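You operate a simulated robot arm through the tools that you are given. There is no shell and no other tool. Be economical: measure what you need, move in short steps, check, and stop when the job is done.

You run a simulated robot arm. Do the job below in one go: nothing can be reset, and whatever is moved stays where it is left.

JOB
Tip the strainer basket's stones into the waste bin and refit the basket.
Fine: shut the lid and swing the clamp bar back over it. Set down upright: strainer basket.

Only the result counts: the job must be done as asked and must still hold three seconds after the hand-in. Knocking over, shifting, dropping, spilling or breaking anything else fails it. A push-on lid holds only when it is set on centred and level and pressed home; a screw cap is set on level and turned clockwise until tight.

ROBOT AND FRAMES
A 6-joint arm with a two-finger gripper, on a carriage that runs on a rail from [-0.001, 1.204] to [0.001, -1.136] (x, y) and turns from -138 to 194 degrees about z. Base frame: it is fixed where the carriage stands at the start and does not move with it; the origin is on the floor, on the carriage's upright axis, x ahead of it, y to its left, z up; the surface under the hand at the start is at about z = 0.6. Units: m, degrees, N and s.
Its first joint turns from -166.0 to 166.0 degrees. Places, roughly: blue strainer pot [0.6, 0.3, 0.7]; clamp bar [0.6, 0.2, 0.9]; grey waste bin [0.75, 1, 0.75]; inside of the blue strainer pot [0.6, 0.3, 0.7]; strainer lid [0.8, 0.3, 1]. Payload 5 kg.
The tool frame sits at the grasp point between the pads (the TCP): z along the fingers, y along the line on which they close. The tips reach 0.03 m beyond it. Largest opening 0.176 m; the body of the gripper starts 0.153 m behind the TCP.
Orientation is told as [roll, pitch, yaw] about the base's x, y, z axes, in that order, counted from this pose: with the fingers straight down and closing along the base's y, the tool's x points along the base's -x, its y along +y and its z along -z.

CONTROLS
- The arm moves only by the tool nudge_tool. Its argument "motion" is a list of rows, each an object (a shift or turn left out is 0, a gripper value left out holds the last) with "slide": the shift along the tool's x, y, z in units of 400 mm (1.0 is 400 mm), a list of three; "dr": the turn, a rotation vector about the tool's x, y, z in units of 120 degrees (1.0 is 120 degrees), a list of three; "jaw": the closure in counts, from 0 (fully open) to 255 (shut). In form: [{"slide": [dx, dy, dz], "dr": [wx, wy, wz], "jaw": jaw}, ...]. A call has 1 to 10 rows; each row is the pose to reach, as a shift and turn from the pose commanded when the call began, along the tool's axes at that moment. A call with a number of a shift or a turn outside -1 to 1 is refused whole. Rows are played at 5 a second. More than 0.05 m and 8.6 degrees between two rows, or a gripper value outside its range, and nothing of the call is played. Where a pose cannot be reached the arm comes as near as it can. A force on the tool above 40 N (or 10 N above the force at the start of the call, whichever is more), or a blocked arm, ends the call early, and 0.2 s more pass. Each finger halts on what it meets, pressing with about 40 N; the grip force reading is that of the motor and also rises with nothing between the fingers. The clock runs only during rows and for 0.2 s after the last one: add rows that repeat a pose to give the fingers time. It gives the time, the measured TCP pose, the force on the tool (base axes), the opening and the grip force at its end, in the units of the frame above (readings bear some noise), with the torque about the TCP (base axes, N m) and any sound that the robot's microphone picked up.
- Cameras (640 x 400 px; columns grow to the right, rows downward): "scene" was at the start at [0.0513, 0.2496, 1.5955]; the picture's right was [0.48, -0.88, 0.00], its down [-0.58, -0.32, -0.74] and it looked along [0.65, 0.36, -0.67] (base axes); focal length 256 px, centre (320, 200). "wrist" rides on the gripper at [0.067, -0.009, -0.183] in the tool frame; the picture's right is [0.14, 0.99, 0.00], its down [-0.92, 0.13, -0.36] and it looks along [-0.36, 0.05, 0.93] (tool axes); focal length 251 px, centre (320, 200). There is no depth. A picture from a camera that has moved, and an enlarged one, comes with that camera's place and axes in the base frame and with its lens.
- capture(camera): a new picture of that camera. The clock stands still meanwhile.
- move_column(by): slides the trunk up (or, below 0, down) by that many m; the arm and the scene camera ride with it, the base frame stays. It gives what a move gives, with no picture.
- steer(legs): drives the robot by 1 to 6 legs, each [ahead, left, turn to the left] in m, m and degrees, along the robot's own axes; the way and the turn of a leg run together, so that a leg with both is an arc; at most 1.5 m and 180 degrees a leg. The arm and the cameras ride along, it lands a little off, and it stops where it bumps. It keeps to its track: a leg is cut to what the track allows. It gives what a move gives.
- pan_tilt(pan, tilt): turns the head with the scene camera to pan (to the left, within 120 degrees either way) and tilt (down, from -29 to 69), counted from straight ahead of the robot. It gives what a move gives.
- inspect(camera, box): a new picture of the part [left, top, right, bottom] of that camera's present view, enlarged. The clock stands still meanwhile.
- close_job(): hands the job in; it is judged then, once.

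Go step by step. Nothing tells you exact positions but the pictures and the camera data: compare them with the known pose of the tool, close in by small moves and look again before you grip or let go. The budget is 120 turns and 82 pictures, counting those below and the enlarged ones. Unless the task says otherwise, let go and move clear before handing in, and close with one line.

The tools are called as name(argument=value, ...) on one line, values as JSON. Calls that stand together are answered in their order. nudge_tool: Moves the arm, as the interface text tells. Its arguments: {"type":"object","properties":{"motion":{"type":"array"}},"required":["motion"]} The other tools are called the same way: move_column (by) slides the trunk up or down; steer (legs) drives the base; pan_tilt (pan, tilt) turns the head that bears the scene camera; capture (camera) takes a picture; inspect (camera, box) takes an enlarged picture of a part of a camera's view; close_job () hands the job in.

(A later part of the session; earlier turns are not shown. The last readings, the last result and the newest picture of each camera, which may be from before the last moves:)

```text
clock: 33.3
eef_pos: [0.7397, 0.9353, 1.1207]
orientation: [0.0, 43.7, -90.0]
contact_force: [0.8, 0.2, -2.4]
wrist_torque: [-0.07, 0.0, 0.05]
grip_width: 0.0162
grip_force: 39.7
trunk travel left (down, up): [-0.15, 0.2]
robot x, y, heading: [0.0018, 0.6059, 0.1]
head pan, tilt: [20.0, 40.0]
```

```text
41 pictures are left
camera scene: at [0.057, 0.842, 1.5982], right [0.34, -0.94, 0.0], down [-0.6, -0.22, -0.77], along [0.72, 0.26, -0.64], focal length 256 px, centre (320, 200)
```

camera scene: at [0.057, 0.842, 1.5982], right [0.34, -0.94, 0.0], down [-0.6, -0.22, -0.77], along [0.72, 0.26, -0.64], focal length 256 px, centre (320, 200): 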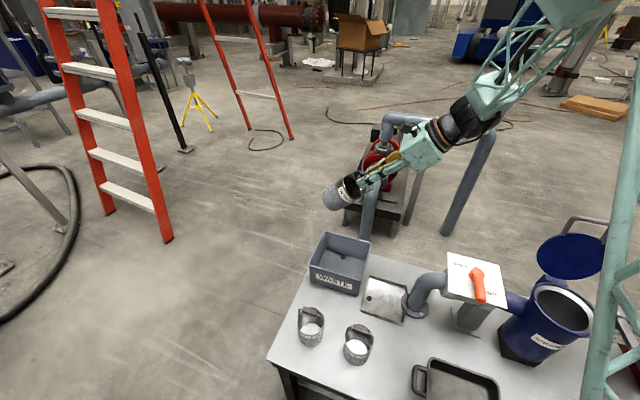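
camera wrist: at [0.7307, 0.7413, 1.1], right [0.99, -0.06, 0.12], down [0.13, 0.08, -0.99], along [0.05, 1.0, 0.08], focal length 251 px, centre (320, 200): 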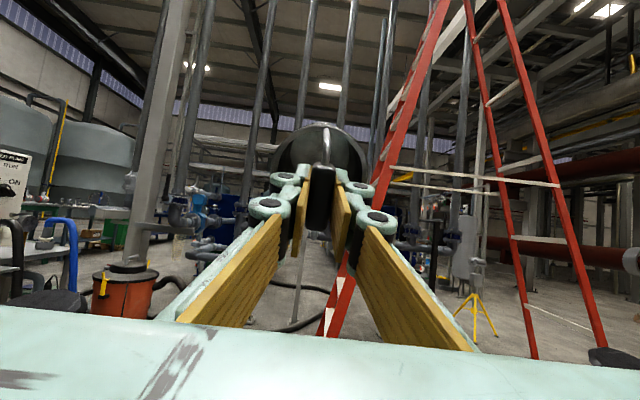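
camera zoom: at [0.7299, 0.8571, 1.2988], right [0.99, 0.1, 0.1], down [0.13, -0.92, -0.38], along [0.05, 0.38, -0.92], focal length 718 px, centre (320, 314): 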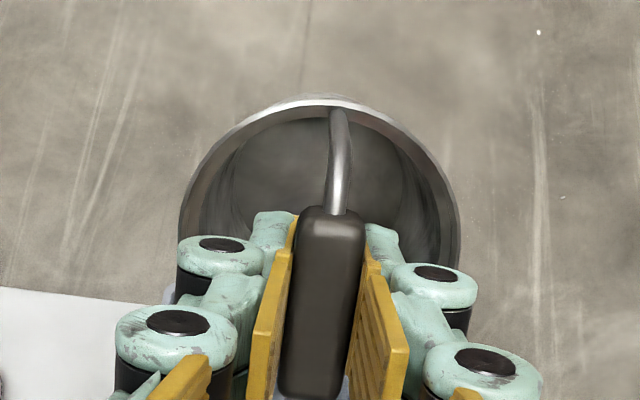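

The basket looks empty. Turn it upright and look down into the bin and tray.

nudge_tool(motion=[{"dr": [0, -0.06, 0]}, {"dr": [0, -0.12, 0]}, {"dr": [0, -0.18, 0]}, {"dr": [0, -0.24, 0]}, {"dr": [0, -0.3, 0]}, {"dr": [0, -0.364, 0]}])

nudge_tool(motion=[{"slide": [-0.1, -0.03, -0.05]}, {"slide": [-0.2, -0.06, -0.1]}, {"slide": [-0.2, -0.06, -0.2]}])

capture(camera="wrist")

```text
clock: 34.7
eef_pos: [0.7405, 0.9349, 1.1209]
orientation: [-0.1, -0.1, -89.9]
contact_force: [-0.6, -0.8, -1.4]
wrist_torque: [0.08, -0.05, 0.02]
grip_width: 0.0162
grip_force: 39.6
trunk travel left (down, up): [-0.15, 0.2]
robot x, y, heading: [0.0028, 0.6043, 0.1]
head pan, tilt: [20.0, 40.0]
```

```text
clock: 35.5
eef_pos: [0.7154, 0.8544, 1.1994]
orientation: [0.0, 0.1, -90.0]
contact_force: [-0.5, -0.9, -2.0]
wrist_torque: [0.09, 0.05, 0.01]
grip_width: 0.0161
grip_force: 39.9
trunk travel left (down, up): [-0.15, 0.2]
robot x, y, heading: [-0.0019, 0.6086, -0.1]
head pan, tilt: [20.0, 40.0]
```

```text
40 pictures are left
camera wrist: at [0.7055, 0.9216, 1.3828], right [0.99, 0.14, 0.0], down [0.13, -0.92, 0.36], along [0.05, -0.36, -0.93], focal length 251 px, centre (320, 200)
```

wrist: 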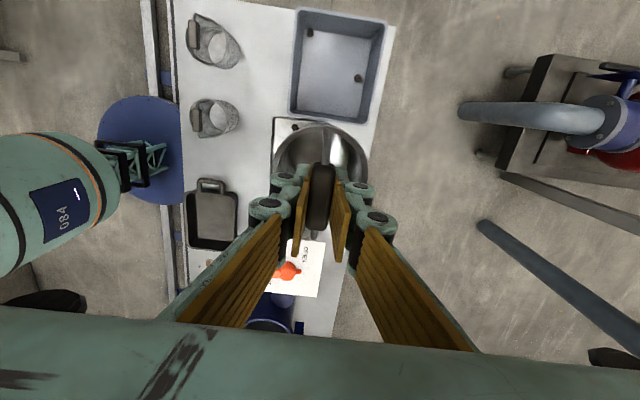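

inspect(camera="wrist", box=[250, 0, 410, 210])

```text
1.90 times, centred on (330, 105) of wrist
camera zoom: at [0.7055, 0.9216, 1.3828], right [0.99, 0.14, 0.0], down [0.13, -0.92, 0.36], along [0.05, -0.36, -0.93], focal length 479 px, centre (301, 381)
```

zoom: 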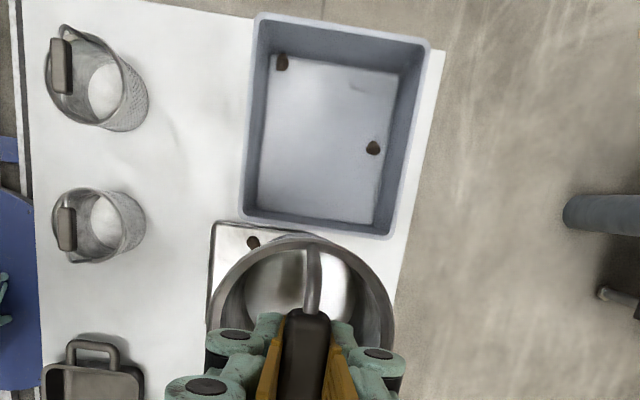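

Two stones in the bin, one in the tray; a fourth may be hidden. Move the basket aside and check tray, floor and basket inside.

nudge_tool(motion=[{"slide": [-0.1, -0.03, 0]}, {"slide": [-0.2, -0.06, 0]}, {"slide": [-0.3, -0.09, 0]}, {"slide": [-0.4, -0.12, 0]}, {"slide": [-0.5, -0.15, 0]}])

inspect(camera="wrist", box=[230, 0, 430, 240])

inspect(camera="scene", box=[200, 140, 520, 400])

```text
clock: 36.7
eef_pos: [0.6561, 0.6564, 1.1992]
orientation: [0.0, 0.2, -90.0]
contact_force: [0.6, 0.7, -1.4]
wrist_torque: [-0.09, -0.02, 0.02]
grip_width: 0.0161
grip_force: 39.3
trunk travel left (down, up): [-0.15, 0.2]
robot x, y, heading: [0.0005, 0.6042, 0.4]
head pan, tilt: [20.0, 40.0]
```

```text
1.67 times, centred on (330, 120) of wrist
camera zoom: at [0.6466, 0.7224, 1.3824], right [0.99, 0.14, 0.0], down [0.13, -0.92, 0.36], along [0.05, -0.36, -0.93], focal length 419 px, centre (303, 333)
```

zoom: 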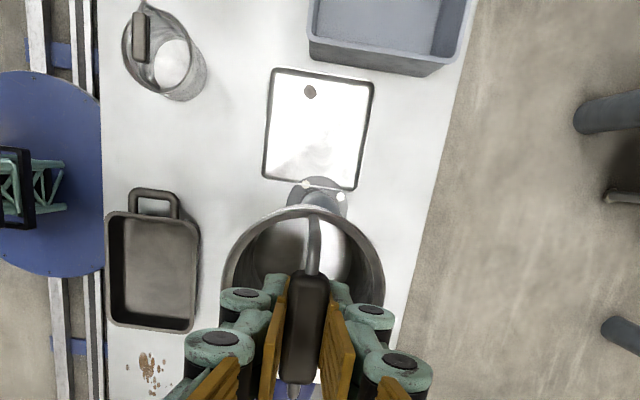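

```text
1.54 times, centred on (360, 270) of scene
camera zoom: at [0.0568, 0.8423, 1.5982], right [0.34, -0.94, 0.0], down [-0.6, -0.22, -0.77], along [0.72, 0.26, -0.64], focal length 394 px, centre (258, 92)
```

zoom: 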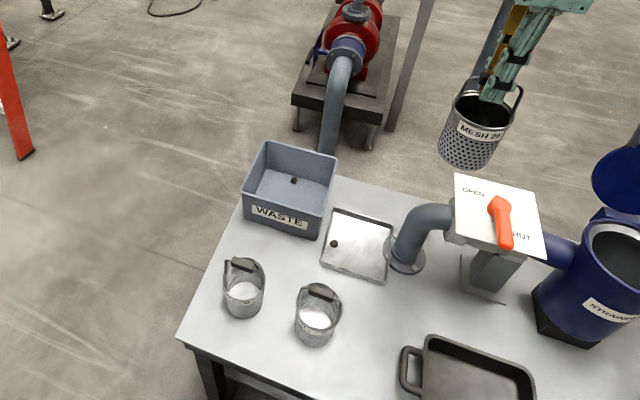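

inspect(camera="scene", box=[410, 170, 490, 230])

inspect(camera="wrist", box=[260, 100, 380, 240])

```text
6.67 times, centred on (450, 200) of scene
camera zoom: at [0.0568, 0.8423, 1.5982], right [0.34, -0.94, 0.0], down [-0.6, -0.22, -0.77], along [0.72, 0.26, -0.64], focal length 1708 px, centre (-547, 200)
```

zoom: 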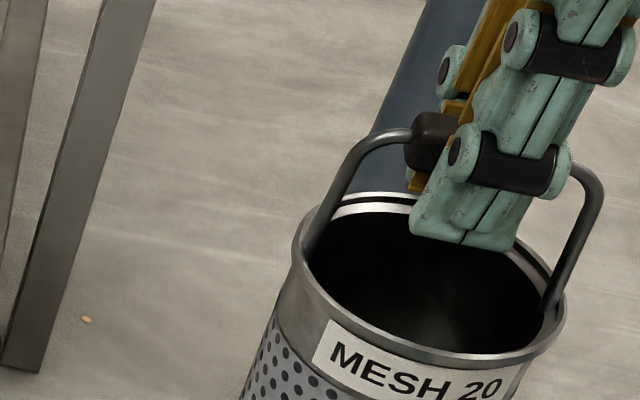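

```text
2.86 times, centred on (320, 170) of wrist
camera zoom: at [0.6466, 0.7224, 1.3824], right [0.99, 0.14, 0.0], down [0.13, -0.92, 0.36], along [0.05, -0.36, -0.93], focal length 718 px, centre (320, 286)
```

zoom: 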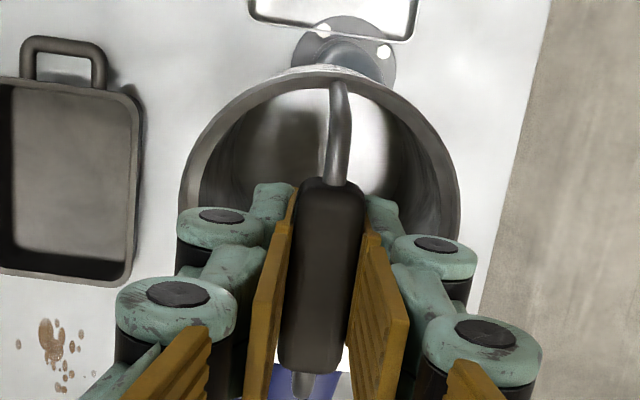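

Can't tell yet; viewing from above after refitting will show it. Bring the basket back above the pot.

nudge_tool(motion=[{"slide": [-0.1, -0.01, 0]}, {"slide": [-0.2, -0.02, 0]}, {"slide": [-0.3, -0.03, 0]}, {"slide": [-0.4, -0.039, 0]}, {"slide": [-0.5, -0.039, 0]}, {"slide": [-0.6, -0.039, 0]}, {"slide": [-0.7, -0.039, 0]}, {"slide": [-0.8, -0.039, 0]}, {"slide": [-0.856, -0.039, 0]}, {"slide": [-0.856, -0.039, 0]}])

pan_tilt(pan=-25, tilt=40)

inspect(camera="scene", box=[310, 60, 430, 290])

```text
clock: 38.9
eef_pos: [0.6395, 0.3127, 1.1965]
orientation: [-0.1, 0.0, -90.1]
contact_force: [-0.3, 0.6, -1.4]
wrist_torque: [0.03, 0.01, 0.02]
grip_width: 0.016
grip_force: 40.6
trunk travel left (down, up): [-0.15, 0.2]
robot x, y, heading: [0.0023, 0.6028, 0.3]
head pan, tilt: [20.0, 40.0]
```

```text
clock: 40.0
eef_pos: [0.6395, 0.3124, 1.1969]
orientation: [0.0, 0.1, -90.0]
contact_force: [0.1, 0.6, -1.2]
wrist_torque: [0.04, 0.02, 0.0]
grip_width: 0.016
grip_force: 40.4
trunk travel left (down, up): [-0.15, 0.2]
robot x, y, heading: [0.0021, 0.6037, 0.2]
head pan, tilt: [-25.0, 40.0]
```

```text
1.74 times, centred on (370, 175) of scene
camera zoom: at [0.0542, 0.7771, 1.5982], right [-0.42, -0.91, 0.0], down [-0.58, 0.27, -0.77], along [0.7, -0.32, -0.64], focal length 446 px, centre (233, 244)
```

zoom: 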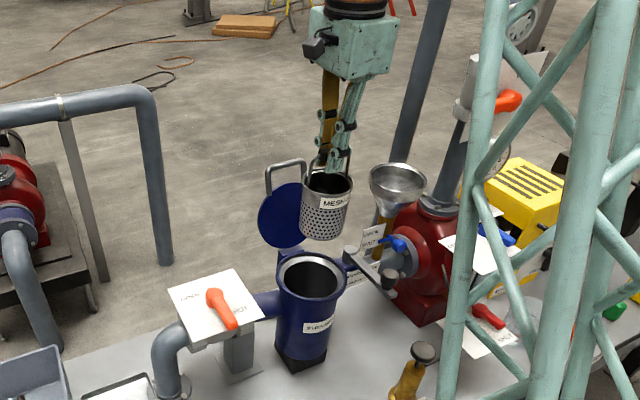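

Aligned above the pot; lower into it, stopping short first.

nudge_tool(motion=[{"slide": [0.004, 0.003, 0.1]}, {"slide": [0.004, 0.003, 0.2]}, {"slide": [0.004, 0.003, 0.3]}, {"slide": [0.004, 0.003, 0.38]}, {"slide": [0.004, 0.003, 0.46]}, {"slide": [0.004, 0.003, 0.54]}, {"slide": [0.004, 0.003, 0.62]}, {"slide": [0.004, 0.003, 0.68]}, {"slide": [0.004, 0.003, 0.74]}])

capture(camera="wrist")

```text
clock: 42.0
eef_pos: [0.6417, 0.3156, 0.9018]
orientation: [0.1, 0.1, -89.9]
contact_force: [0.4, 0.1, -0.8]
wrist_torque: [-0.02, -0.07, 0.01]
grip_width: 0.0157
grip_force: 39.5
trunk travel left (down, up): [-0.15, 0.2]
robot x, y, heading: [0.002, 0.6052, 0.0]
head pan, tilt: [-25.0, 40.0]
```

```text
33 pictures are left
camera wrist: at [0.6322, 0.3816, 1.0853], right [0.99, 0.14, 0.0], down [0.13, -0.92, 0.36], along [0.05, -0.36, -0.93], focal length 251 px, centre (320, 200)
```

wrist: 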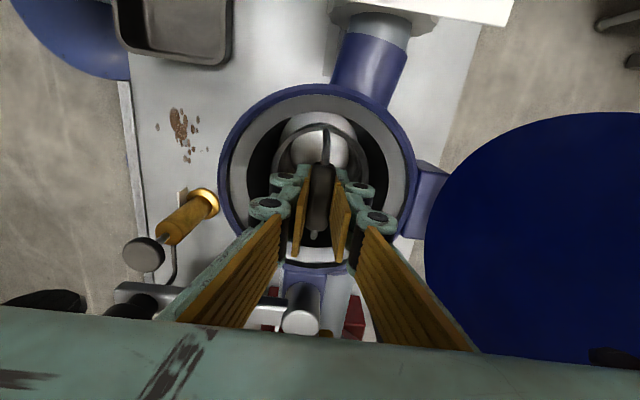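

nudge_tool(motion=[{"slide": [-0.002, -0.001, 0.03]}, {"slide": [-0.003, -0.002, 0.06]}, {"slide": [-0.003, -0.002, 0.078]}, {"slide": [-0.003, -0.002, 0.083]}, {"slide": [-0.003, -0.002, 0.083]}])

```text
clock: 43.2
eef_pos: [0.6408, 0.3135, 0.8726]
orientation: [0.3, 0.0, -90.1]
contact_force: [-1.8, -1.6, 38.3]
wrist_torque: [0.15, 0.12, 0.07]
grip_width: 0.0163
grip_force: 39.6
trunk travel left (down, up): [-0.15, 0.2]
robot x, y, heading: [0.0015, 0.6063, 0.3]
head pan, tilt: [-25.0, 40.0]
```

Contact at 38 N, 4 mm higher than at the pick-up. Ease up slightly and look closely.

nudge_tool(motion=[{"slide": [0, 0, -0.008]}, {"slide": [0, 0, -0.01]}])

inspect(camera="wrist", box=[200, 70, 440, 270])

inspect(camera="scene", box=[330, 180, 410, 280])

```text
clock: 43.8
eef_pos: [0.6393, 0.3139, 0.8726]
orientation: [-0.1, 0.1, -90.0]
contact_force: [1.0, -0.4, -1.6]
wrist_torque: [-0.01, -0.02, 0.02]
grip_width: 0.0159
grip_force: 39.9
trunk travel left (down, up): [-0.15, 0.2]
robot x, y, heading: [-0.0033, 0.6073, 0.2]
head pan, tilt: [-25.0, 40.0]
```

```text
2.00 times, centred on (320, 170) of wrist
camera zoom: at [0.6307, 0.3809, 1.0561], right [0.99, 0.14, 0.0], down [0.13, -0.92, 0.36], along [0.05, -0.36, -0.93], focal length 503 px, centre (320, 260)
```

zoom: 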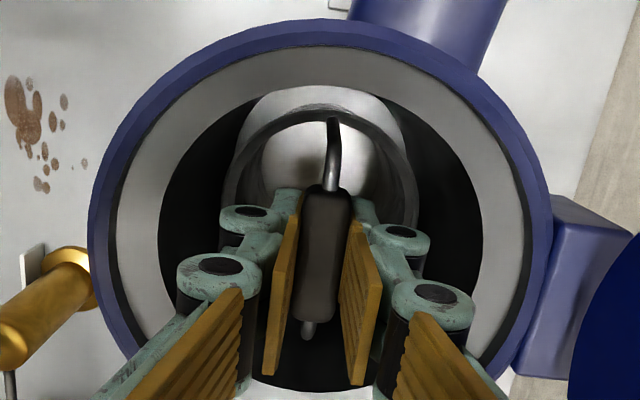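

```text
4.00 times, centred on (370, 230) of scene
camera zoom: at [0.054, 0.7772, 1.598], right [-0.42, -0.91, 0.0], down [-0.58, 0.27, -0.77], along [0.7, -0.32, -0.64], focal length 1025 px, centre (120, 80)
```

zoom: 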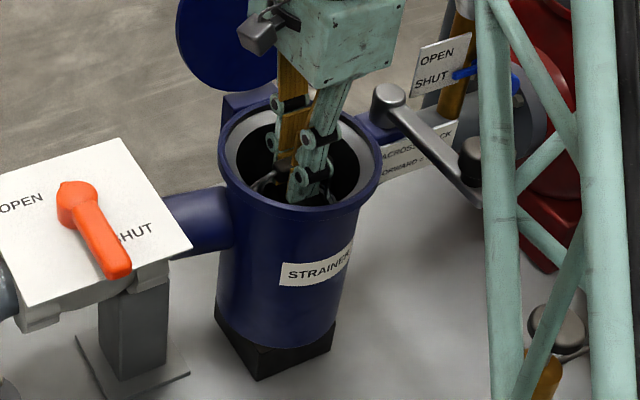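

It sits essentially at the bottom. Lower 1 mm, open just enough, and rise.

nudge_tool(motion=[{"slide": [0, 0, 0.002]}, {"slide": [0, 0, 0.002], "jaw": 215}, {"slide": [0, 0, 0.002], "jaw": 175}, {"slide": [0, 0, 0.002], "jaw": 165}, {"slide": [0, 0, -0.05]}, {"slide": [0, 0, -0.15]}, {"slide": [0, 0, -0.26]}, {"slide": [0, 0, -0.37]}, {"slide": [0, 0, -0.48]}, {"slide": [0, 0, -0.57]}])

inspect(camera="wrist", box=[260, 85, 390, 205])

```text
clock: 46.0
eef_pos: [0.6402, 0.3134, 1.1022]
orientation: [0.0, 0.1, -90.1]
contact_force: [-0.1, -0.8, 0.3]
wrist_torque: [0.01, 0.0, -0.01]
grip_width: 0.0623
grip_force: 0.1
trunk travel left (down, up): [-0.15, 0.2]
robot x, y, heading: [0.0018, 0.6042, 0.3]
head pan, tilt: [-25.0, 40.0]
```

```text
3.33 times, centred on (325, 145) of wrist
camera zoom: at [0.6314, 0.3793, 1.2861], right [0.99, 0.14, 0.0], down [0.13, -0.92, 0.36], along [0.05, -0.36, -0.93], focal length 838 px, centre (303, 383)
```

zoom: 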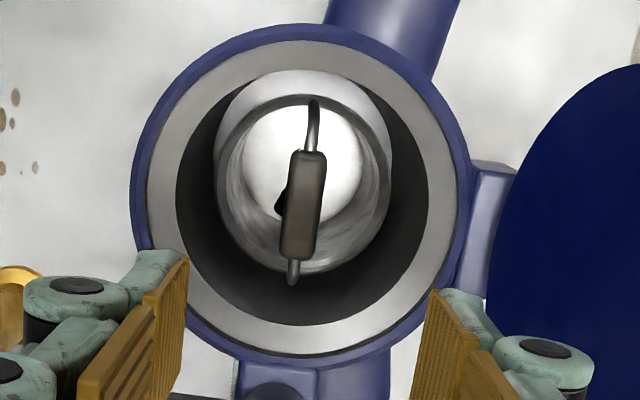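

A fourth stone is still in the basket, half hidden beneath the handle. I'll regrip the handle a bit higher and this time tip with the bail sideways.

nudge_tool(motion=[{"slide": [0, 0.001, 0.1]}, {"slide": [0, 0.001, 0.2]}, {"slide": [0, 0.001, 0.3]}, {"slide": [0, 0.001, 0.4]}, {"slide": [0, 0.001, 0.48]}, {"slide": [0, 0.001, 0.56]}, {"slide": [0, 0.001, 0.56], "jaw": 255}, {"slide": [0, 0.001, 0.56]}, {"slide": [0, 0.001, 0.56]}, {"slide": [0, 0.001, 0.56]}])

nudge_tool(motion=[{"slide": [0, 0, -0.04]}, {"slide": [0, 0, -0.12]}, {"slide": [0, 0, -0.24]}, {"slide": [0, 0, -0.36]}, {"slide": [0, 0, -0.48]}, {"slide": [0, 0, -0.6]}, {"slide": [0, 0, -0.7]}, {"slide": [0, 0, -0.8]}])

inspect(camera="scene", box=[310, 60, 430, 290])

```text
clock: 48.2
eef_pos: [0.6407, 0.313, 0.8771]
orientation: [-0.1, 0.0, -89.9]
contact_force: [-1.1, -0.4, 3.8]
wrist_torque: [-0.09, 0.01, -0.03]
grip_width: 0.0164
grip_force: 40.2
trunk travel left (down, up): [-0.15, 0.2]
robot x, y, heading: [0.0018, 0.6041, 0.1]
head pan, tilt: [-25.0, 40.0]
```

```text
clock: 50.0
eef_pos: [0.6407, 0.3121, 1.1978]
orientation: [0.0, 0.1, -89.9]
contact_force: [-0.8, -0.1, -1.5]
wrist_torque: [0.0, 0.05, 0.01]
grip_width: 0.0162
grip_force: 39.6
trunk travel left (down, up): [-0.15, 0.2]
robot x, y, heading: [0.0011, 0.6025, 0.3]
head pan, tilt: [-25.0, 40.0]
```

```text
1.74 times, centred on (370, 175) of scene
camera zoom: at [0.0544, 0.7771, 1.5982], right [-0.42, -0.91, 0.0], down [-0.58, 0.27, -0.77], along [0.7, -0.32, -0.64], focal length 446 px, centre (233, 244)
```

zoom: 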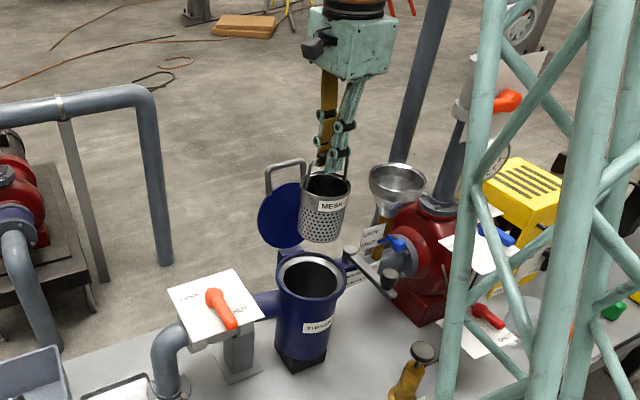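

Carry it to the bin, then turn the yaw back to 0 so the bail lies along x.

nudge_tool(motion=[{"slide": [0.1, 0, 0]}, {"slide": [0.2, 0, 0]}, {"slide": [0.3, 0.02, 0]}, {"slide": [0.4, 0.04, 0]}, {"slide": [0.5, 0.06, 0]}, {"slide": [0.6, 0.08, 0]}, {"slide": [0.7, 0.1, 0]}, {"slide": [0.8, 0.12, 0]}, {"slide": [0.9, 0.14, 0]}, {"slide": [1.0, 0.16, 0]}])

nudge_tool(motion=[{"slide": [0.06, 0.01, 0], "dr": [0, 0, -0.07]}, {"slide": [0.12, 0.02, 0], "dr": [0, 0, -0.14]}, {"slide": [0.18, 0.03, 0], "dr": [0, 0, -0.21]}, {"slide": [0.24, 0.04, 0], "dr": [0, 0, -0.28]}, {"slide": [0.3, 0.05, 0], "dr": [0, 0, -0.35]}, {"slide": [0.36, 0.06, 0], "dr": [0, 0, -0.42]}, {"slide": [0.42, 0.07, 0], "dr": [0, 0, -0.49]}, {"slide": [0.48, 0.075, 0], "dr": [0, 0, -0.56]}, {"slide": [0.52, 0.075, 0], "dr": [0, 0, -0.63]}, {"slide": [0.545, 0.075, 0], "dr": [0, 0, -0.7]}])

nudge_tool(motion=[{"slide": [0, 0, 0.08], "dr": [0, 0, -0.05]}, {"slide": [0, 0, 0.16], "dr": [0, 0, -0.05]}, {"slide": [0, 0, 0.24], "dr": [0, 0, -0.05]}, {"slide": [0, 0, 0.28], "dr": [0, 0, -0.05]}])

```text
clock: 52.2
eef_pos: [0.706, 0.7137, 1.198]
orientation: [-0.1, 0.0, -90.0]
contact_force: [-0.6, -0.2, -2.1]
wrist_torque: [0.06, 0.01, -0.01]
grip_width: 0.0164
grip_force: 39.5
trunk travel left (down, up): [-0.15, 0.2]
robot x, y, heading: [-0.0005, 0.6033, 0.0]
head pan, tilt: [-25.0, 40.0]
```

```text
clock: 54.4
eef_pos: [0.7334, 0.9322, 1.1982]
orientation: [0.1, 0.1, -5.8]
contact_force: [-0.2, -0.2, -1.1]
wrist_torque: [0.03, -0.01, 0.02]
grip_width: 0.0164
grip_force: 40.2
trunk travel left (down, up): [-0.15, 0.2]
robot x, y, heading: [0.0032, 0.6024, 0.4]
head pan, tilt: [-25.0, 40.0]
```

```text
clock: 55.4
eef_pos: [0.7349, 0.9314, 1.085]
orientation: [0.1, 0.0, 0.0]
contact_force: [0.2, 0.3, -2.5]
wrist_torque: [0.01, 0.01, -0.01]
grip_width: 0.0165
grip_force: 39.7
trunk travel left (down, up): [-0.15, 0.2]
robot x, y, heading: [0.001, 0.604, -0.0]
head pan, tilt: [-25.0, 40.0]
```

nudge_tool(motion=[{"dr": [-0.067, 0, 0]}, {"dr": [-0.133, 0, 0]}, {"dr": [-0.2, 0, 0]}, {"dr": [-0.267, 0, 0]}, {"dr": [-0.333, 0, 0]}, {"dr": [-0.4, 0, 0]}, {"dr": [-0.467, 0, 0]}, {"dr": [-0.533, 0, 0]}, {"dr": [-0.6, 0, 0]}, {"dr": [-0.667, 0, 0]}])

pan_tilt(pan=20, tilt=40)

inspect(camera="scene", box=[280, 110, 480, 320])

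```text
clock: 57.6
eef_pos: [0.7352, 0.9312, 1.0867]
orientation: [80.2, -0.1, -0.2]
contact_force: [-0.7, -0.9, -0.8]
wrist_torque: [-0.33, -0.02, -0.1]
grip_width: 0.0162
grip_force: 40.5
trunk travel left (down, up): [-0.15, 0.2]
robot x, y, heading: [-0.0034, 0.6049, 0.2]
head pan, tilt: [-25.0, 40.0]
```

```text
clock: 58.8
eef_pos: [0.7342, 0.9315, 1.0864]
orientation: [80.1, 0.0, 0.0]
contact_force: [-0.1, 0.2, -1.4]
wrist_torque: [-0.18, 0.0, -0.02]
grip_width: 0.0166
grip_force: 39.9
trunk travel left (down, up): [-0.15, 0.2]
robot x, y, heading: [-0.0026, 0.6009, 0.4]
head pan, tilt: [20.0, 40.0]
```

```text
1.90 times, centred on (380, 215) of scene
camera zoom: at [0.0568, 0.8421, 1.5982], right [0.34, -0.94, 0.0], down [-0.6, -0.22, -0.77], along [0.72, 0.26, -0.64], focal length 488 px, centre (206, 171)
```

zoom: 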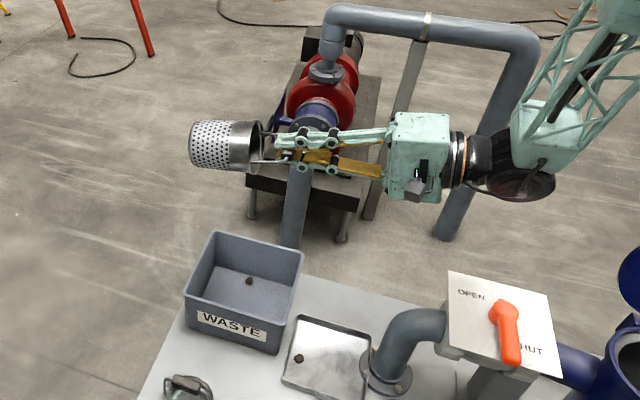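

nudge_tool(motion=[{"slide": [0, 0, 0.05], "dr": [-0.04, 0, 0]}, {"slide": [0, 0, 0.05], "dr": [-0.08, 0, 0]}, {"slide": [0, 0, 0.05], "dr": [-0.12, 0, 0]}, {"slide": [0, 0, 0.05], "dr": [-0.16, 0, 0]}, {"slide": [0, 0, 0.05], "dr": [-0.2, 0, 0]}, {"slide": [0, 0, 0.05], "dr": [-0.24, 0, 0]}, {"slide": [0, 0, 0.05], "dr": [-0.28, 0, 0]}, {"slide": [0, 0, 0.05], "dr": [-0.3, 0, 0]}, {"slide": [0, 0, 0.05], "dr": [-0.3, 0, 0]}])

inspect(camera="scene", box=[280, 110, 480, 320])

```text
clock: 60.8
eef_pos: [0.7339, 0.9509, 1.0819]
orientation: [115.7, -0.1, 0.1]
contact_force: [-0.1, 0.3, -2.2]
wrist_torque: [-0.12, -0.02, 0.03]
grip_width: 0.0165
grip_force: 39.8
trunk travel left (down, up): [-0.15, 0.2]
robot x, y, heading: [-0.0001, 0.6037, 0.6]
head pan, tilt: [20.0, 40.0]
```

```text
1.90 times, centred on (380, 215) of scene
camera zoom: at [0.0572, 0.8422, 1.5982], right [0.34, -0.94, 0.0], down [-0.6, -0.22, -0.77], along [0.72, 0.26, -0.64], focal length 488 px, centre (206, 171)
```

zoom: 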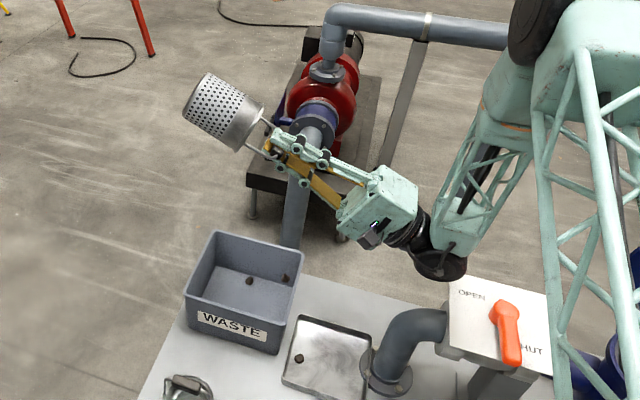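

The fourth stone dropped into the bin (three there now). Return upright and raise.

nudge_tool(motion=[{"dr": [0.067, 0, 0]}, {"dr": [0.133, 0, 0]}, {"dr": [0.2, 0, 0]}, {"dr": [0.267, 0, 0]}, {"dr": [0.333, 0, 0]}, {"dr": [0.4, 0, 0]}, {"dr": [0.467, 0, 0]}, {"dr": [0.533, 0, 0]}, {"dr": [0.6, 0, 0]}, {"dr": [0.667, 0, 0]}])

nudge_tool(motion=[{"dr": [0.067, 0, 0]}, {"dr": [0.133, 0, 0]}, {"dr": [0.2, 0, 0]}, {"dr": [0.267, 0, 0]}, {"dr": [0.297, 0, 0]}])

nudge_tool(motion=[{"slide": [0.02, -0.05, -0.06], "dr": [0, 0, 0.07]}, {"slide": [0.04, -0.1, -0.12], "dr": [0, 0, 0.14]}, {"slide": [0.06, -0.17, -0.18], "dr": [0, 0, 0.21]}, {"slide": [0.08, -0.24, -0.24], "dr": [0, 0, 0.28]}, {"slide": [0.1, -0.31, -0.29], "dr": [0, 0, 0.35]}, {"slide": [0.12, -0.39, -0.29], "dr": [0, 0, 0.42]}, {"slide": [0.14, -0.47, -0.29], "dr": [0, 0, 0.49]}, {"slide": [0.16, -0.55, -0.29], "dr": [0, 0, 0.56]}, {"slide": [0.18, -0.63, -0.29], "dr": [0, 0, 0.63]}, {"slide": [0.2, -0.71, -0.29], "dr": [0, 0, 0.7]}])

```text
clock: 63.0
eef_pos: [0.7352, 0.9513, 1.0833]
orientation: [36.0, 0.0, 0.0]
contact_force: [0.4, 0.7, -2.4]
wrist_torque: [-0.02, 0.05, 0.03]
grip_width: 0.0163
grip_force: 40.5
trunk travel left (down, up): [-0.15, 0.2]
robot x, y, heading: [-0.002, 0.6017, 0.1]
head pan, tilt: [20.0, 40.0]
```

```text
clock: 64.2
eef_pos: [0.7343, 0.952, 1.0825]
orientation: [0.4, -0.1, -0.1]
contact_force: [-0.3, 1.1, -0.8]
wrist_torque: [-0.06, -0.06, -0.01]
grip_width: 0.0166
grip_force: 40.2
trunk travel left (down, up): [-0.15, 0.2]
robot x, y, heading: [-0.0033, 0.6079, 0.5]
head pan, tilt: [20.0, 40.0]
```

```text
clock: 66.3
eef_pos: [0.6532, 0.6666, 1.1961]
orientation: [0.0, 0.5, -84.1]
contact_force: [0.2, -0.4, -1.5]
wrist_torque: [-0.01, 0.1, 0.01]
grip_width: 0.0164
grip_force: 40.5
trunk travel left (down, up): [-0.15, 0.2]
robot x, y, heading: [0.003, 0.6076, 0.3]
head pan, tilt: [20.0, 40.0]
```

nudge_tool(motion=[{"slide": [-0.1, -0.014, 0], "dr": [0, -0.004, 0.05]}, {"slide": [-0.2, -0.028, 0], "dr": [0, -0.004, 0.05]}, {"slide": [-0.3, -0.042, 0], "dr": [0, -0.004, 0.05]}, {"slide": [-0.4, -0.056, 0], "dr": [0, -0.004, 0.05]}, {"slide": [-0.5, -0.07, 0], "dr": [0, -0.004, 0.05]}, {"slide": [-0.6, -0.084, 0], "dr": [0, -0.004, 0.05]}, {"slide": [-0.7, -0.098, 0], "dr": [0, -0.004, 0.05]}, {"slide": [-0.8, -0.11, 0], "dr": [0, -0.004, 0.05]}, {"slide": [-0.878, -0.122, 0], "dr": [0, -0.004, 0.05]}, {"slide": [-0.878, -0.122, 0], "dr": [0, -0.004, 0.05]}])

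```text
clock: 68.5
eef_pos: [0.6419, 0.3104, 1.1943]
orientation: [0.0, 0.1, -90.0]
contact_force: [0.2, -0.3, -1.9]
wrist_torque: [0.09, -0.02, 0.0]
grip_width: 0.0165
grip_force: 40.3
trunk travel left (down, up): [-0.15, 0.2]
robot x, y, heading: [-0.0012, 0.6024, 0.1]
head pan, tilt: [20.0, 40.0]
```

nudge_tool(motion=[{"slide": [0.006, -0.003, 0.1]}, {"slide": [0.006, -0.003, 0.2]}, {"slide": [0.006, -0.003, 0.3]}, {"slide": [0.006, -0.003, 0.38]}, {"slide": [0.006, -0.003, 0.46]}, {"slide": [0.006, -0.003, 0.54]}, {"slide": [0.006, -0.003, 0.62]}, {"slide": [0.006, -0.003, 0.69]}, {"slide": [0.006, -0.003, 0.74]}, {"slide": [0.006, -0.003, 0.76]}])

inspect(camera="wrist", box=[200, 70, 440, 270])

```text
clock: 70.8
eef_pos: [0.6419, 0.3145, 0.8899]
orientation: [0.1, 0.0, -90.0]
contact_force: [0.5, 0.7, -1.7]
wrist_torque: [0.0, 0.03, 0.0]
grip_width: 0.0164
grip_force: 39.9
trunk travel left (down, up): [-0.15, 0.2]
robot x, y, heading: [-0.0015, 0.6063, 0.3]
head pan, tilt: [20.0, 40.0]
```

```text
2.00 times, centred on (320, 170) of wrist
camera zoom: at [0.632, 0.3812, 1.0728], right [0.99, 0.14, 0.0], down [0.13, -0.92, 0.36], along [0.05, -0.36, -0.93], focal length 503 px, centre (320, 260)
```

zoom: 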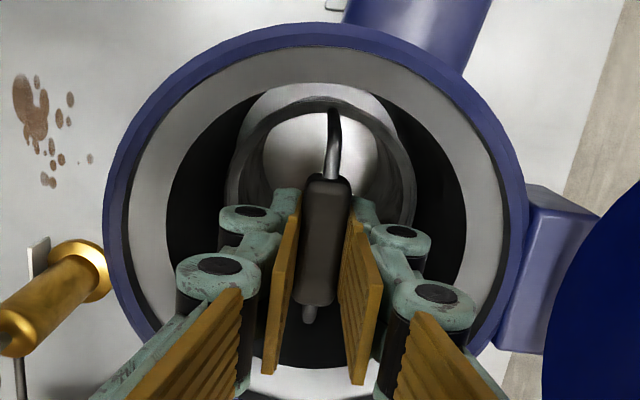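

nudge_tool(motion=[{"slide": [-0.003, -0.002, 0.01]}, {"slide": [-0.003, -0.002, 0.02]}, {"slide": [-0.003, -0.002, 0.025]}, {"slide": [-0.003, -0.002, 0.028]}])

```text
clock: 71.8
eef_pos: [0.6412, 0.313, 0.882]
orientation: [0.1, -0.1, -90.0]
contact_force: [-0.8, 1.5, 20.8]
wrist_torque: [-0.56, 0.1, -0.06]
grip_width: 0.0166
grip_force: 40.2
trunk travel left (down, up): [-0.15, 0.2]
robot x, y, heading: [-0.0007, 0.603, 0.1]
head pan, tilt: [20.0, 40.0]
```

Contact is off-centre (on the −y side) and about 5 mm high. Ease up, shift 2 mm to +y and feel again.

nudge_tool(motion=[{"slide": [0, 0, -0.01]}, {"slide": [0.005, 0, -0.01]}, {"slide": [0.005, 0, -0.005]}, {"slide": [0.005, 0, 0]}, {"slide": [0.005, 0, 0.003]}])

```text
clock: 73.0
eef_pos: [0.6415, 0.3153, 0.8795]
orientation: [0.1, -0.1, -90.0]
contact_force: [-1.7, 6.1, 38.0]
wrist_torque: [0.04, 0.1, -0.02]
grip_width: 0.0165
grip_force: 40.3
trunk travel left (down, up): [-0.15, 0.2]
robot x, y, heading: [0.0007, 0.6031, 0.3]
head pan, tilt: [20.0, 40.0]
```

Lower now (0.8795). Ease off, release gently, rise and look.

nudge_tool(motion=[{"slide": [0, 0, -0.006]}, {"slide": [0, 0, -0.006], "jaw": 235}, {"slide": [0, 0, -0.006], "jaw": 200}, {"slide": [0, 0, -0.006], "jaw": 165}, {"slide": [0, 0, -0.006]}, {"slide": [0, 0, -0.08]}, {"slide": [0, 0, -0.2]}, {"slide": [0, 0, -0.32]}, {"slide": [0, 0, -0.44]}, {"slide": [0, 0, -0.555]}])

inspect(camera="wrist", box=[260, 85, 390, 205])

```text
clock: 75.2
eef_pos: [0.6413, 0.3158, 1.0997]
orientation: [0.1, 0.1, -90.0]
contact_force: [-0.2, 0.3, 0.4]
wrist_torque: [0.04, 0.11, 0.01]
grip_width: 0.0619
grip_force: 0.0
trunk travel left (down, up): [-0.15, 0.2]
robot x, y, heading: [-0.0026, 0.6048, 0.3]
head pan, tilt: [20.0, 40.0]
```

```text
3.33 times, centred on (325, 145) of wrist
camera zoom: at [0.632, 0.382, 1.283], right [0.99, 0.14, 0.0], down [0.13, -0.92, 0.36], along [0.05, -0.36, -0.93], focal length 838 px, centre (303, 383)
```

zoom: 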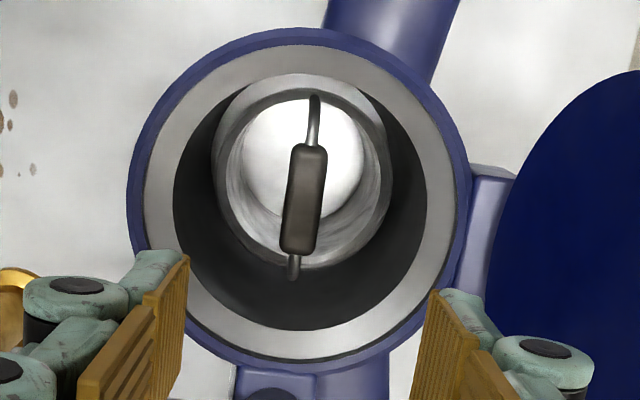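

The basket is empty and seated upright. Now the stray stone in the tray at about (0.640, 0.839, 0.615): go above it.

nudge_tool(motion=[{"slide": [0.05, 0, -0.08]}, {"slide": [0.15, 0, -0.12]}, {"slide": [0.25, 0, -0.12]}, {"slide": [0.37, 0, -0.12]}, {"slide": [0.49, 0, -0.12]}, {"slide": [0.61, 0, -0.12]}, {"slide": [0.73, 0, -0.12]}, {"slide": [0.85, 0, -0.12]}, {"slide": [0.95, 0, -0.12]}, {"slide": [1.0, 0, -0.12]}])

nudge_tool(motion=[{"slide": [0.1, 0, 0]}, {"slide": [0.2, -0.002, 0]}, {"slide": [0.305, -0.003, 0]}, {"slide": [0.305, -0.003, 0.12]}, {"slide": [0.305, -0.003, 0.24]}, {"slide": [0.305, -0.003, 0.36]}, {"slide": [0.305, -0.003, 0.48]}, {"slide": [0.305, -0.003, 0.6]}, {"slide": [0.305, -0.003, 0.72]}, {"slide": [0.305, -0.003, 0.82]}])

capture(camera="wrist")

```text
clock: 77.3
eef_pos: [0.6404, 0.7161, 1.1467]
orientation: [0.0, 0.0, -90.0]
contact_force: [-0.2, 0.3, -0.4]
wrist_torque: [-0.04, 0.01, 0.0]
grip_width: 0.0621
grip_force: 0.1
trunk travel left (down, up): [-0.15, 0.2]
robot x, y, heading: [-0.0037, 0.6016, 0.3]
head pan, tilt: [20.0, 40.0]
```

```text
clock: 79.5
eef_pos: [0.639, 0.8363, 0.8194]
orientation: [0.1, 0.0, -90.0]
contact_force: [-0.8, -0.7, -0.9]
wrist_torque: [0.02, -0.12, -0.02]
grip_width: 0.0622
grip_force: 0.1
trunk travel left (down, up): [-0.15, 0.2]
robot x, y, heading: [0.0, 0.6037, 0.4]
head pan, tilt: [20.0, 40.0]
```

```text
24 pictures are left
camera wrist: at [0.6292, 0.9028, 1.0025], right [0.99, 0.14, 0.0], down [0.13, -0.92, 0.36], along [0.05, -0.36, -0.93], focal length 251 px, centre (320, 200)
```

wrist: 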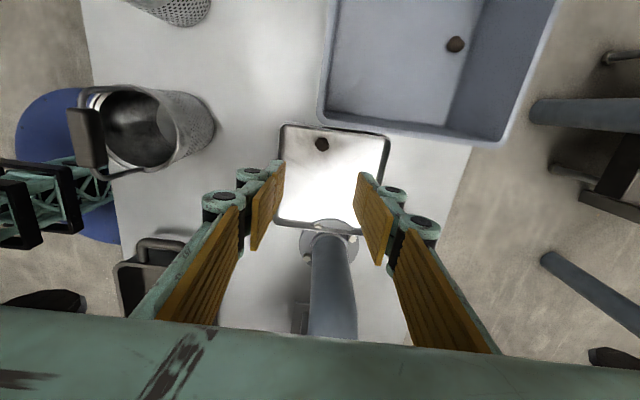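

Stone at (0.640, 0.843). Descend, straddle it and close.

nudge_tool(motion=[{"slide": [0.018, 0.003, 0.1]}, {"slide": [0.018, 0.003, 0.2]}, {"slide": [0.018, 0.003, 0.3]}, {"slide": [0.018, 0.003, 0.38]}, {"slide": [0.018, 0.003, 0.42]}, {"slide": [0.018, 0.003, 0.435]}])

inspect(camera="wrist", box=[240, 80, 400, 260])

```text
clock: 81.0
eef_pos: [0.6404, 0.8453, 0.645]
orientation: [0.1, -0.1, -90.0]
contact_force: [-0.8, -0.5, 0.0]
wrist_torque: [0.01, 0.02, -0.01]
grip_width: 0.0622
grip_force: 0.2
trunk travel left (down, up): [-0.15, 0.2]
robot x, y, heading: [0.0016, 0.6002, 0.1]
head pan, tilt: [20.0, 40.0]
```

```text
2.22 times, centred on (320, 170) of wrist
camera zoom: at [0.632, 0.9107, 0.8288], right [0.99, 0.14, 0.0], down [0.13, -0.92, 0.36], along [0.05, -0.36, -0.93], focal length 559 px, centre (320, 267)
```

zoom: 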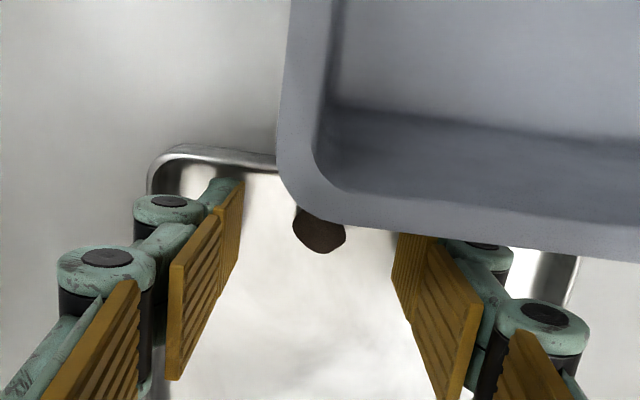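

nudge_tool(motion=[{"slide": [0, 0, 0.008]}, {"slide": [0, 0, 0.016]}, {"slide": [0, 0, 0.016], "jaw": 255}, {"slide": [0, 0, 0.016]}, {"slide": [0, 0, 0.016]}, {"slide": [0, 0, 0.016]}])

```text
clock: 82.3
eef_pos: [0.6416, 0.8446, 0.641]
orientation: [0.2, 0.0, -90.0]
contact_force: [4.0, 3.0, 31.0]
wrist_torque: [0.09, -0.05, 0.03]
grip_width: 0.006
grip_force: 40.1
trunk travel left (down, up): [-0.15, 0.2]
robot x, y, heading: [-0.0003, 0.6064, 0.3]
head pan, tilt: [20.0, 40.0]
```

Pads are 6 mm apart and pressing on the tray. Lift gently and look.

nudge_tool(motion=[{"slide": [0, 0, -0.01]}, {"slide": [0, 0, -0.05]}, {"slide": [0, 0, -0.1]}, {"slide": [0, 0, -0.2]}, {"slide": [0, 0, -0.3]}])

inspect(camera="wrist", box=[220, 80, 420, 280])

```text
clock: 83.5
eef_pos: [0.641, 0.8438, 0.7594]
orientation: [0.1, 0.0, -90.0]
contact_force: [-0.1, 0.6, 0.4]
wrist_torque: [-0.02, 0.1, 0.05]
grip_width: 0.0001
grip_force: 40.0
trunk travel left (down, up): [-0.15, 0.2]
robot x, y, heading: [0.0066, 0.6031, 0.3]
head pan, tilt: [20.0, 40.0]
```

```text
2.00 times, centred on (320, 180) of wrist
camera zoom: at [0.6324, 0.9105, 0.9423], right [0.99, 0.14, 0.0], down [0.13, -0.92, 0.36], along [0.05, -0.36, -0.93], focal length 503 px, centre (320, 240)
```

zoom: 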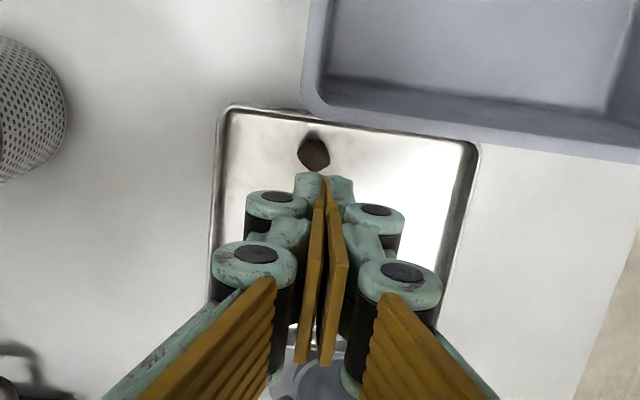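

The stone is still there, I gripped only its top. Open, go lower until light contact with the tray and close again.

nudge_tool(motion=[{"slide": [-0.002, -0.008, 0], "jaw": 165}, {"slide": [-0.002, -0.008, 0]}, {"slide": [-0.002, -0.008, 0.1]}, {"slide": [-0.002, -0.008, 0.2]}, {"slide": [-0.002, -0.008, 0.27]}, {"slide": [-0.002, -0.008, 0.295]}, {"slide": [-0.002, -0.008, 0.305]}, {"slide": [-0.002, -0.008, 0.315]}])

```text
clock: 85.3
eef_pos: [0.6384, 0.8426, 0.6333]
orientation: [0.1, 0.0, -89.9]
contact_force: [-1.0, 0.8, 12.3]
wrist_torque: [0.02, 0.24, -0.02]
grip_width: 0.062
grip_force: 0.0
trunk travel left (down, up): [-0.15, 0.2]
robot x, y, heading: [-0.002, 0.6028, 0.1]
head pan, tilt: [20.0, 40.0]
```

Tray floor found at tip z≈0.603. Raise 1–2 mm and close.

nudge_tool(motion=[{"slide": [0, 0, -0.005]}, {"slide": [0, 0, -0.005], "jaw": 255}, {"slide": [0, 0, -0.005]}, {"slide": [0, 0, -0.005]}, {"slide": [0, 0, -0.005]}])

```text
clock: 86.5
eef_pos: [0.6373, 0.8435, 0.6356]
orientation: [0.1, 0.0, -89.9]
contact_force: [-0.1, -0.1, 0.1]
wrist_torque: [0.0, 0.0, -0.01]
grip_width: 0.0204
grip_force: 40.0
trunk travel left (down, up): [-0.15, 0.2]
robot x, y, heading: [-0.0018, 0.6009, 0.3]
head pan, tilt: [20.0, 40.0]
```

Got it (20 mm). Lift, move over the bin and check.

nudge_tool(motion=[{"slide": [0, 0, -0.05]}, {"slide": [0, 0, -0.15]}, {"slide": [0, 0, -0.27]}, {"slide": [0, 0, -0.39]}, {"slide": [0, 0, -0.51]}, {"slide": [0, 0, -0.58]}, {"slide": [0.1, 0.05, -0.58]}, {"slide": [0.2, 0.1, -0.58]}, {"slide": [0.3, 0.15, -0.58]}, {"slide": [0.367, 0.2, -0.58]}])

capture(camera="wrist")

```text
clock: 88.8
eef_pos: [0.7171, 0.9906, 0.8673]
orientation: [0.0, 0.0, -90.0]
contact_force: [-0.8, -0.4, 0.2]
wrist_torque: [0.0, -0.11, 0.02]
grip_width: 0.0196
grip_force: 40.5
trunk travel left (down, up): [-0.15, 0.2]
robot x, y, heading: [-0.0, 0.6049, -0.1]
head pan, tilt: [20.0, 40.0]
```

```text
21 pictures are left
camera wrist: at [0.7076, 1.058, 1.051], right [0.99, 0.14, 0.0], down [0.13, -0.92, 0.36], along [0.05, -0.36, -0.93], focal length 251 px, centre (320, 200)
```

wrist: 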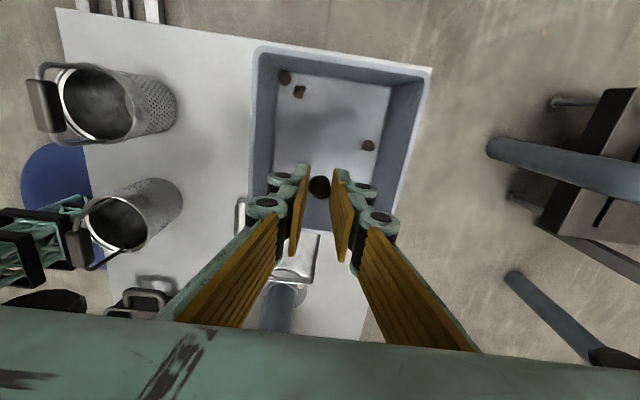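

Three stones already in the bin plus the one held. Lower into the bin, release, rise.

nudge_tool(motion=[{"slide": [0, 0.02, 0.1]}, {"slide": [0, 0.03, 0.2]}, {"slide": [0, 0.03, 0.3]}, {"slide": [0, 0.03, 0.38]}, {"slide": [0, 0.03, 0.38], "jaw": 180}, {"slide": [0, 0.03, 0.38]}, {"slide": [0, 0.03, 0.3]}, {"slide": [0, 0.03, 0.18]}, {"slide": [0, 0.03, 0.06]}, {"slide": [0, 0.03, 0]}])

capture(camera="wrist")

```text
clock: 91.0
eef_pos: [0.7281, 0.9905, 0.8673]
orientation: [0.0, 0.1, -90.0]
contact_force: [-0.1, 0.7, 0.0]
wrist_torque: [-0.03, -0.01, 0.01]
grip_width: 0.0517
grip_force: 0.1
trunk travel left (down, up): [-0.15, 0.2]
robot x, y, heading: [-0.0009, 0.6018, 0.3]
head pan, tilt: [20.0, 40.0]
```

```text
20 pictures are left
camera wrist: at [0.7193, 1.0576, 1.0504], right [0.99, 0.14, 0.0], down [0.13, -0.92, 0.36], along [0.05, -0.36, -0.93], focal length 251 px, centre (320, 200)
```

wrist: 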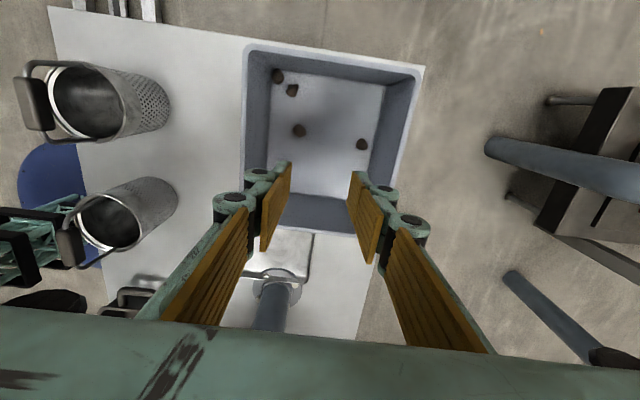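

All four stones are in the bin. Next the lid: rise and go above its handle (estimated at (0.765, 0.32, 1.13)).

nudge_tool(motion=[{"slide": [0, 0, -0.12]}, {"slide": [0, 0, -0.24]}, {"slide": [0, 0, -0.36]}, {"slide": [0, 0, -0.48]}, {"slide": [0, 0, -0.6]}, {"slide": [0, 0, -0.72]}, {"slide": [0, 0, -0.84]}, {"slide": [0, 0, -0.96]}])

nudge_tool(motion=[{"slide": [-0.1, 0, 0]}, {"slide": [-0.2, 0, 0]}, {"slide": [-0.3, 0, 0]}, {"slide": [-0.4, 0, 0]}, {"slide": [-0.5, 0, 0]}, {"slide": [-0.6, 0, 0]}, {"slide": [-0.7, 0, 0]}, {"slide": [-0.8, 0, 0]}, {"slide": [-0.9, 0, 0]}, {"slide": [-1.0, 0, 0]}])

nudge_tool(motion=[{"slide": [-0.1, 0.02, 0]}, {"slide": [-0.2, 0.04, 0]}, {"slide": [-0.3, 0.06, 0]}, {"slide": [-0.4, 0.08, 0]}, {"slide": [-0.5, 0.09, 0]}, {"slide": [-0.6, 0.09, 0]}, {"slide": [-0.67, 0.09, 0]}])

pan_tilt(pan=-25, tilt=30)

capture(camera="wrist")

inspect(camera="scene", box=[300, 120, 460, 280])

```text
clock: 92.8
eef_pos: [0.7296, 0.9893, 1.2527]
orientation: [0.0, -0.1, -89.9]
contact_force: [-0.2, 0.8, -0.2]
wrist_torque: [-0.05, 0.05, 0.03]
grip_width: 0.0516
grip_force: 0.1
trunk travel left (down, up): [-0.15, 0.2]
robot x, y, heading: [-0.0033, 0.6069, 0.1]
head pan, tilt: [20.0, 40.0]
```

```text
clock: 95.0
eef_pos: [0.7298, 0.5892, 1.2517]
orientation: [0.0, 0.0, -90.0]
contact_force: [0.1, 1.5, 0.1]
wrist_torque: [-0.07, 0.01, -0.03]
grip_width: 0.0517
grip_force: 0.0
trunk travel left (down, up): [-0.15, 0.2]
robot x, y, heading: [-0.0034, 0.6054, -0.0]
head pan, tilt: [20.0, 40.0]
```

```text
clock: 96.5
eef_pos: [0.7657, 0.3218, 1.2504]
orientation: [-0.1, -0.1, -89.9]
contact_force: [0.0, 0.6, -0.7]
wrist_torque: [0.02, -0.06, 0.04]
grip_width: 0.0516
grip_force: 0.1
trunk travel left (down, up): [-0.15, 0.2]
robot x, y, heading: [-0.0012, 0.6011, -0.0]
head pan, tilt: [20.0, 40.0]
```

```text
clock: 97.7
eef_pos: [0.7657, 0.3219, 1.2511]
orientation: [0.0, 0.0, -90.0]
contact_force: [0.5, -0.4, 0.5]
wrist_torque: [-0.04, 0.0, -0.02]
grip_width: 0.0514
grip_force: 0.0
trunk travel left (down, up): [-0.15, 0.2]
robot x, y, heading: [-0.0003, 0.6044, 0.2]
head pan, tilt: [-25.0, 30.0]
```

```text
19 pictures are left
camera wrist: at [0.756, 0.3894, 1.4347], right [0.99, 0.14, 0.0], down [0.13, -0.92, 0.36], along [0.05, -0.36, -0.93], focal length 251 px, centre (320, 200)
```

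wrist: 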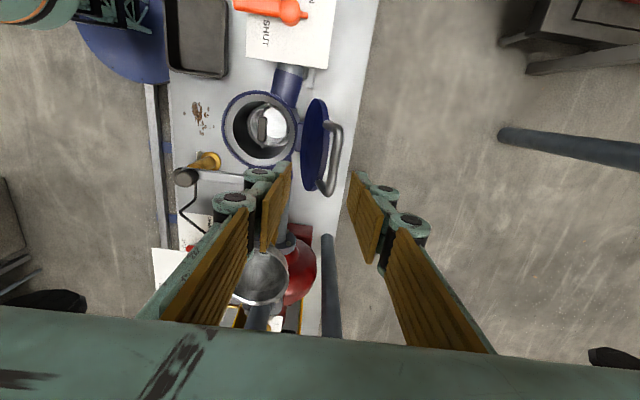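

```text
2.50 times, centred on (380, 200) of scene
camera zoom: at [0.0591, 0.7749, 1.6135], right [-0.42, -0.91, 0.0], down [-0.45, 0.21, -0.87], along [0.79, -0.36, -0.5], focal length 641 px, centre (170, 200)
```

zoom: 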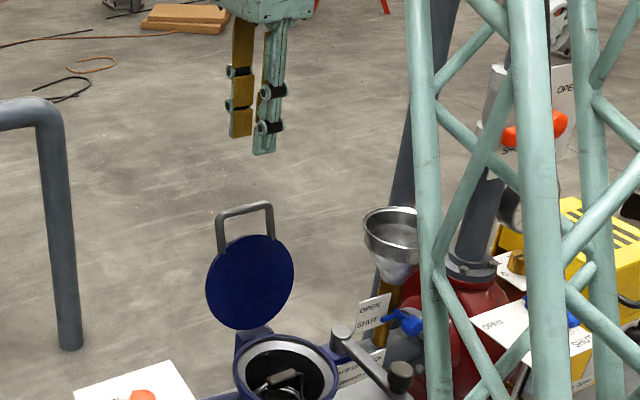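

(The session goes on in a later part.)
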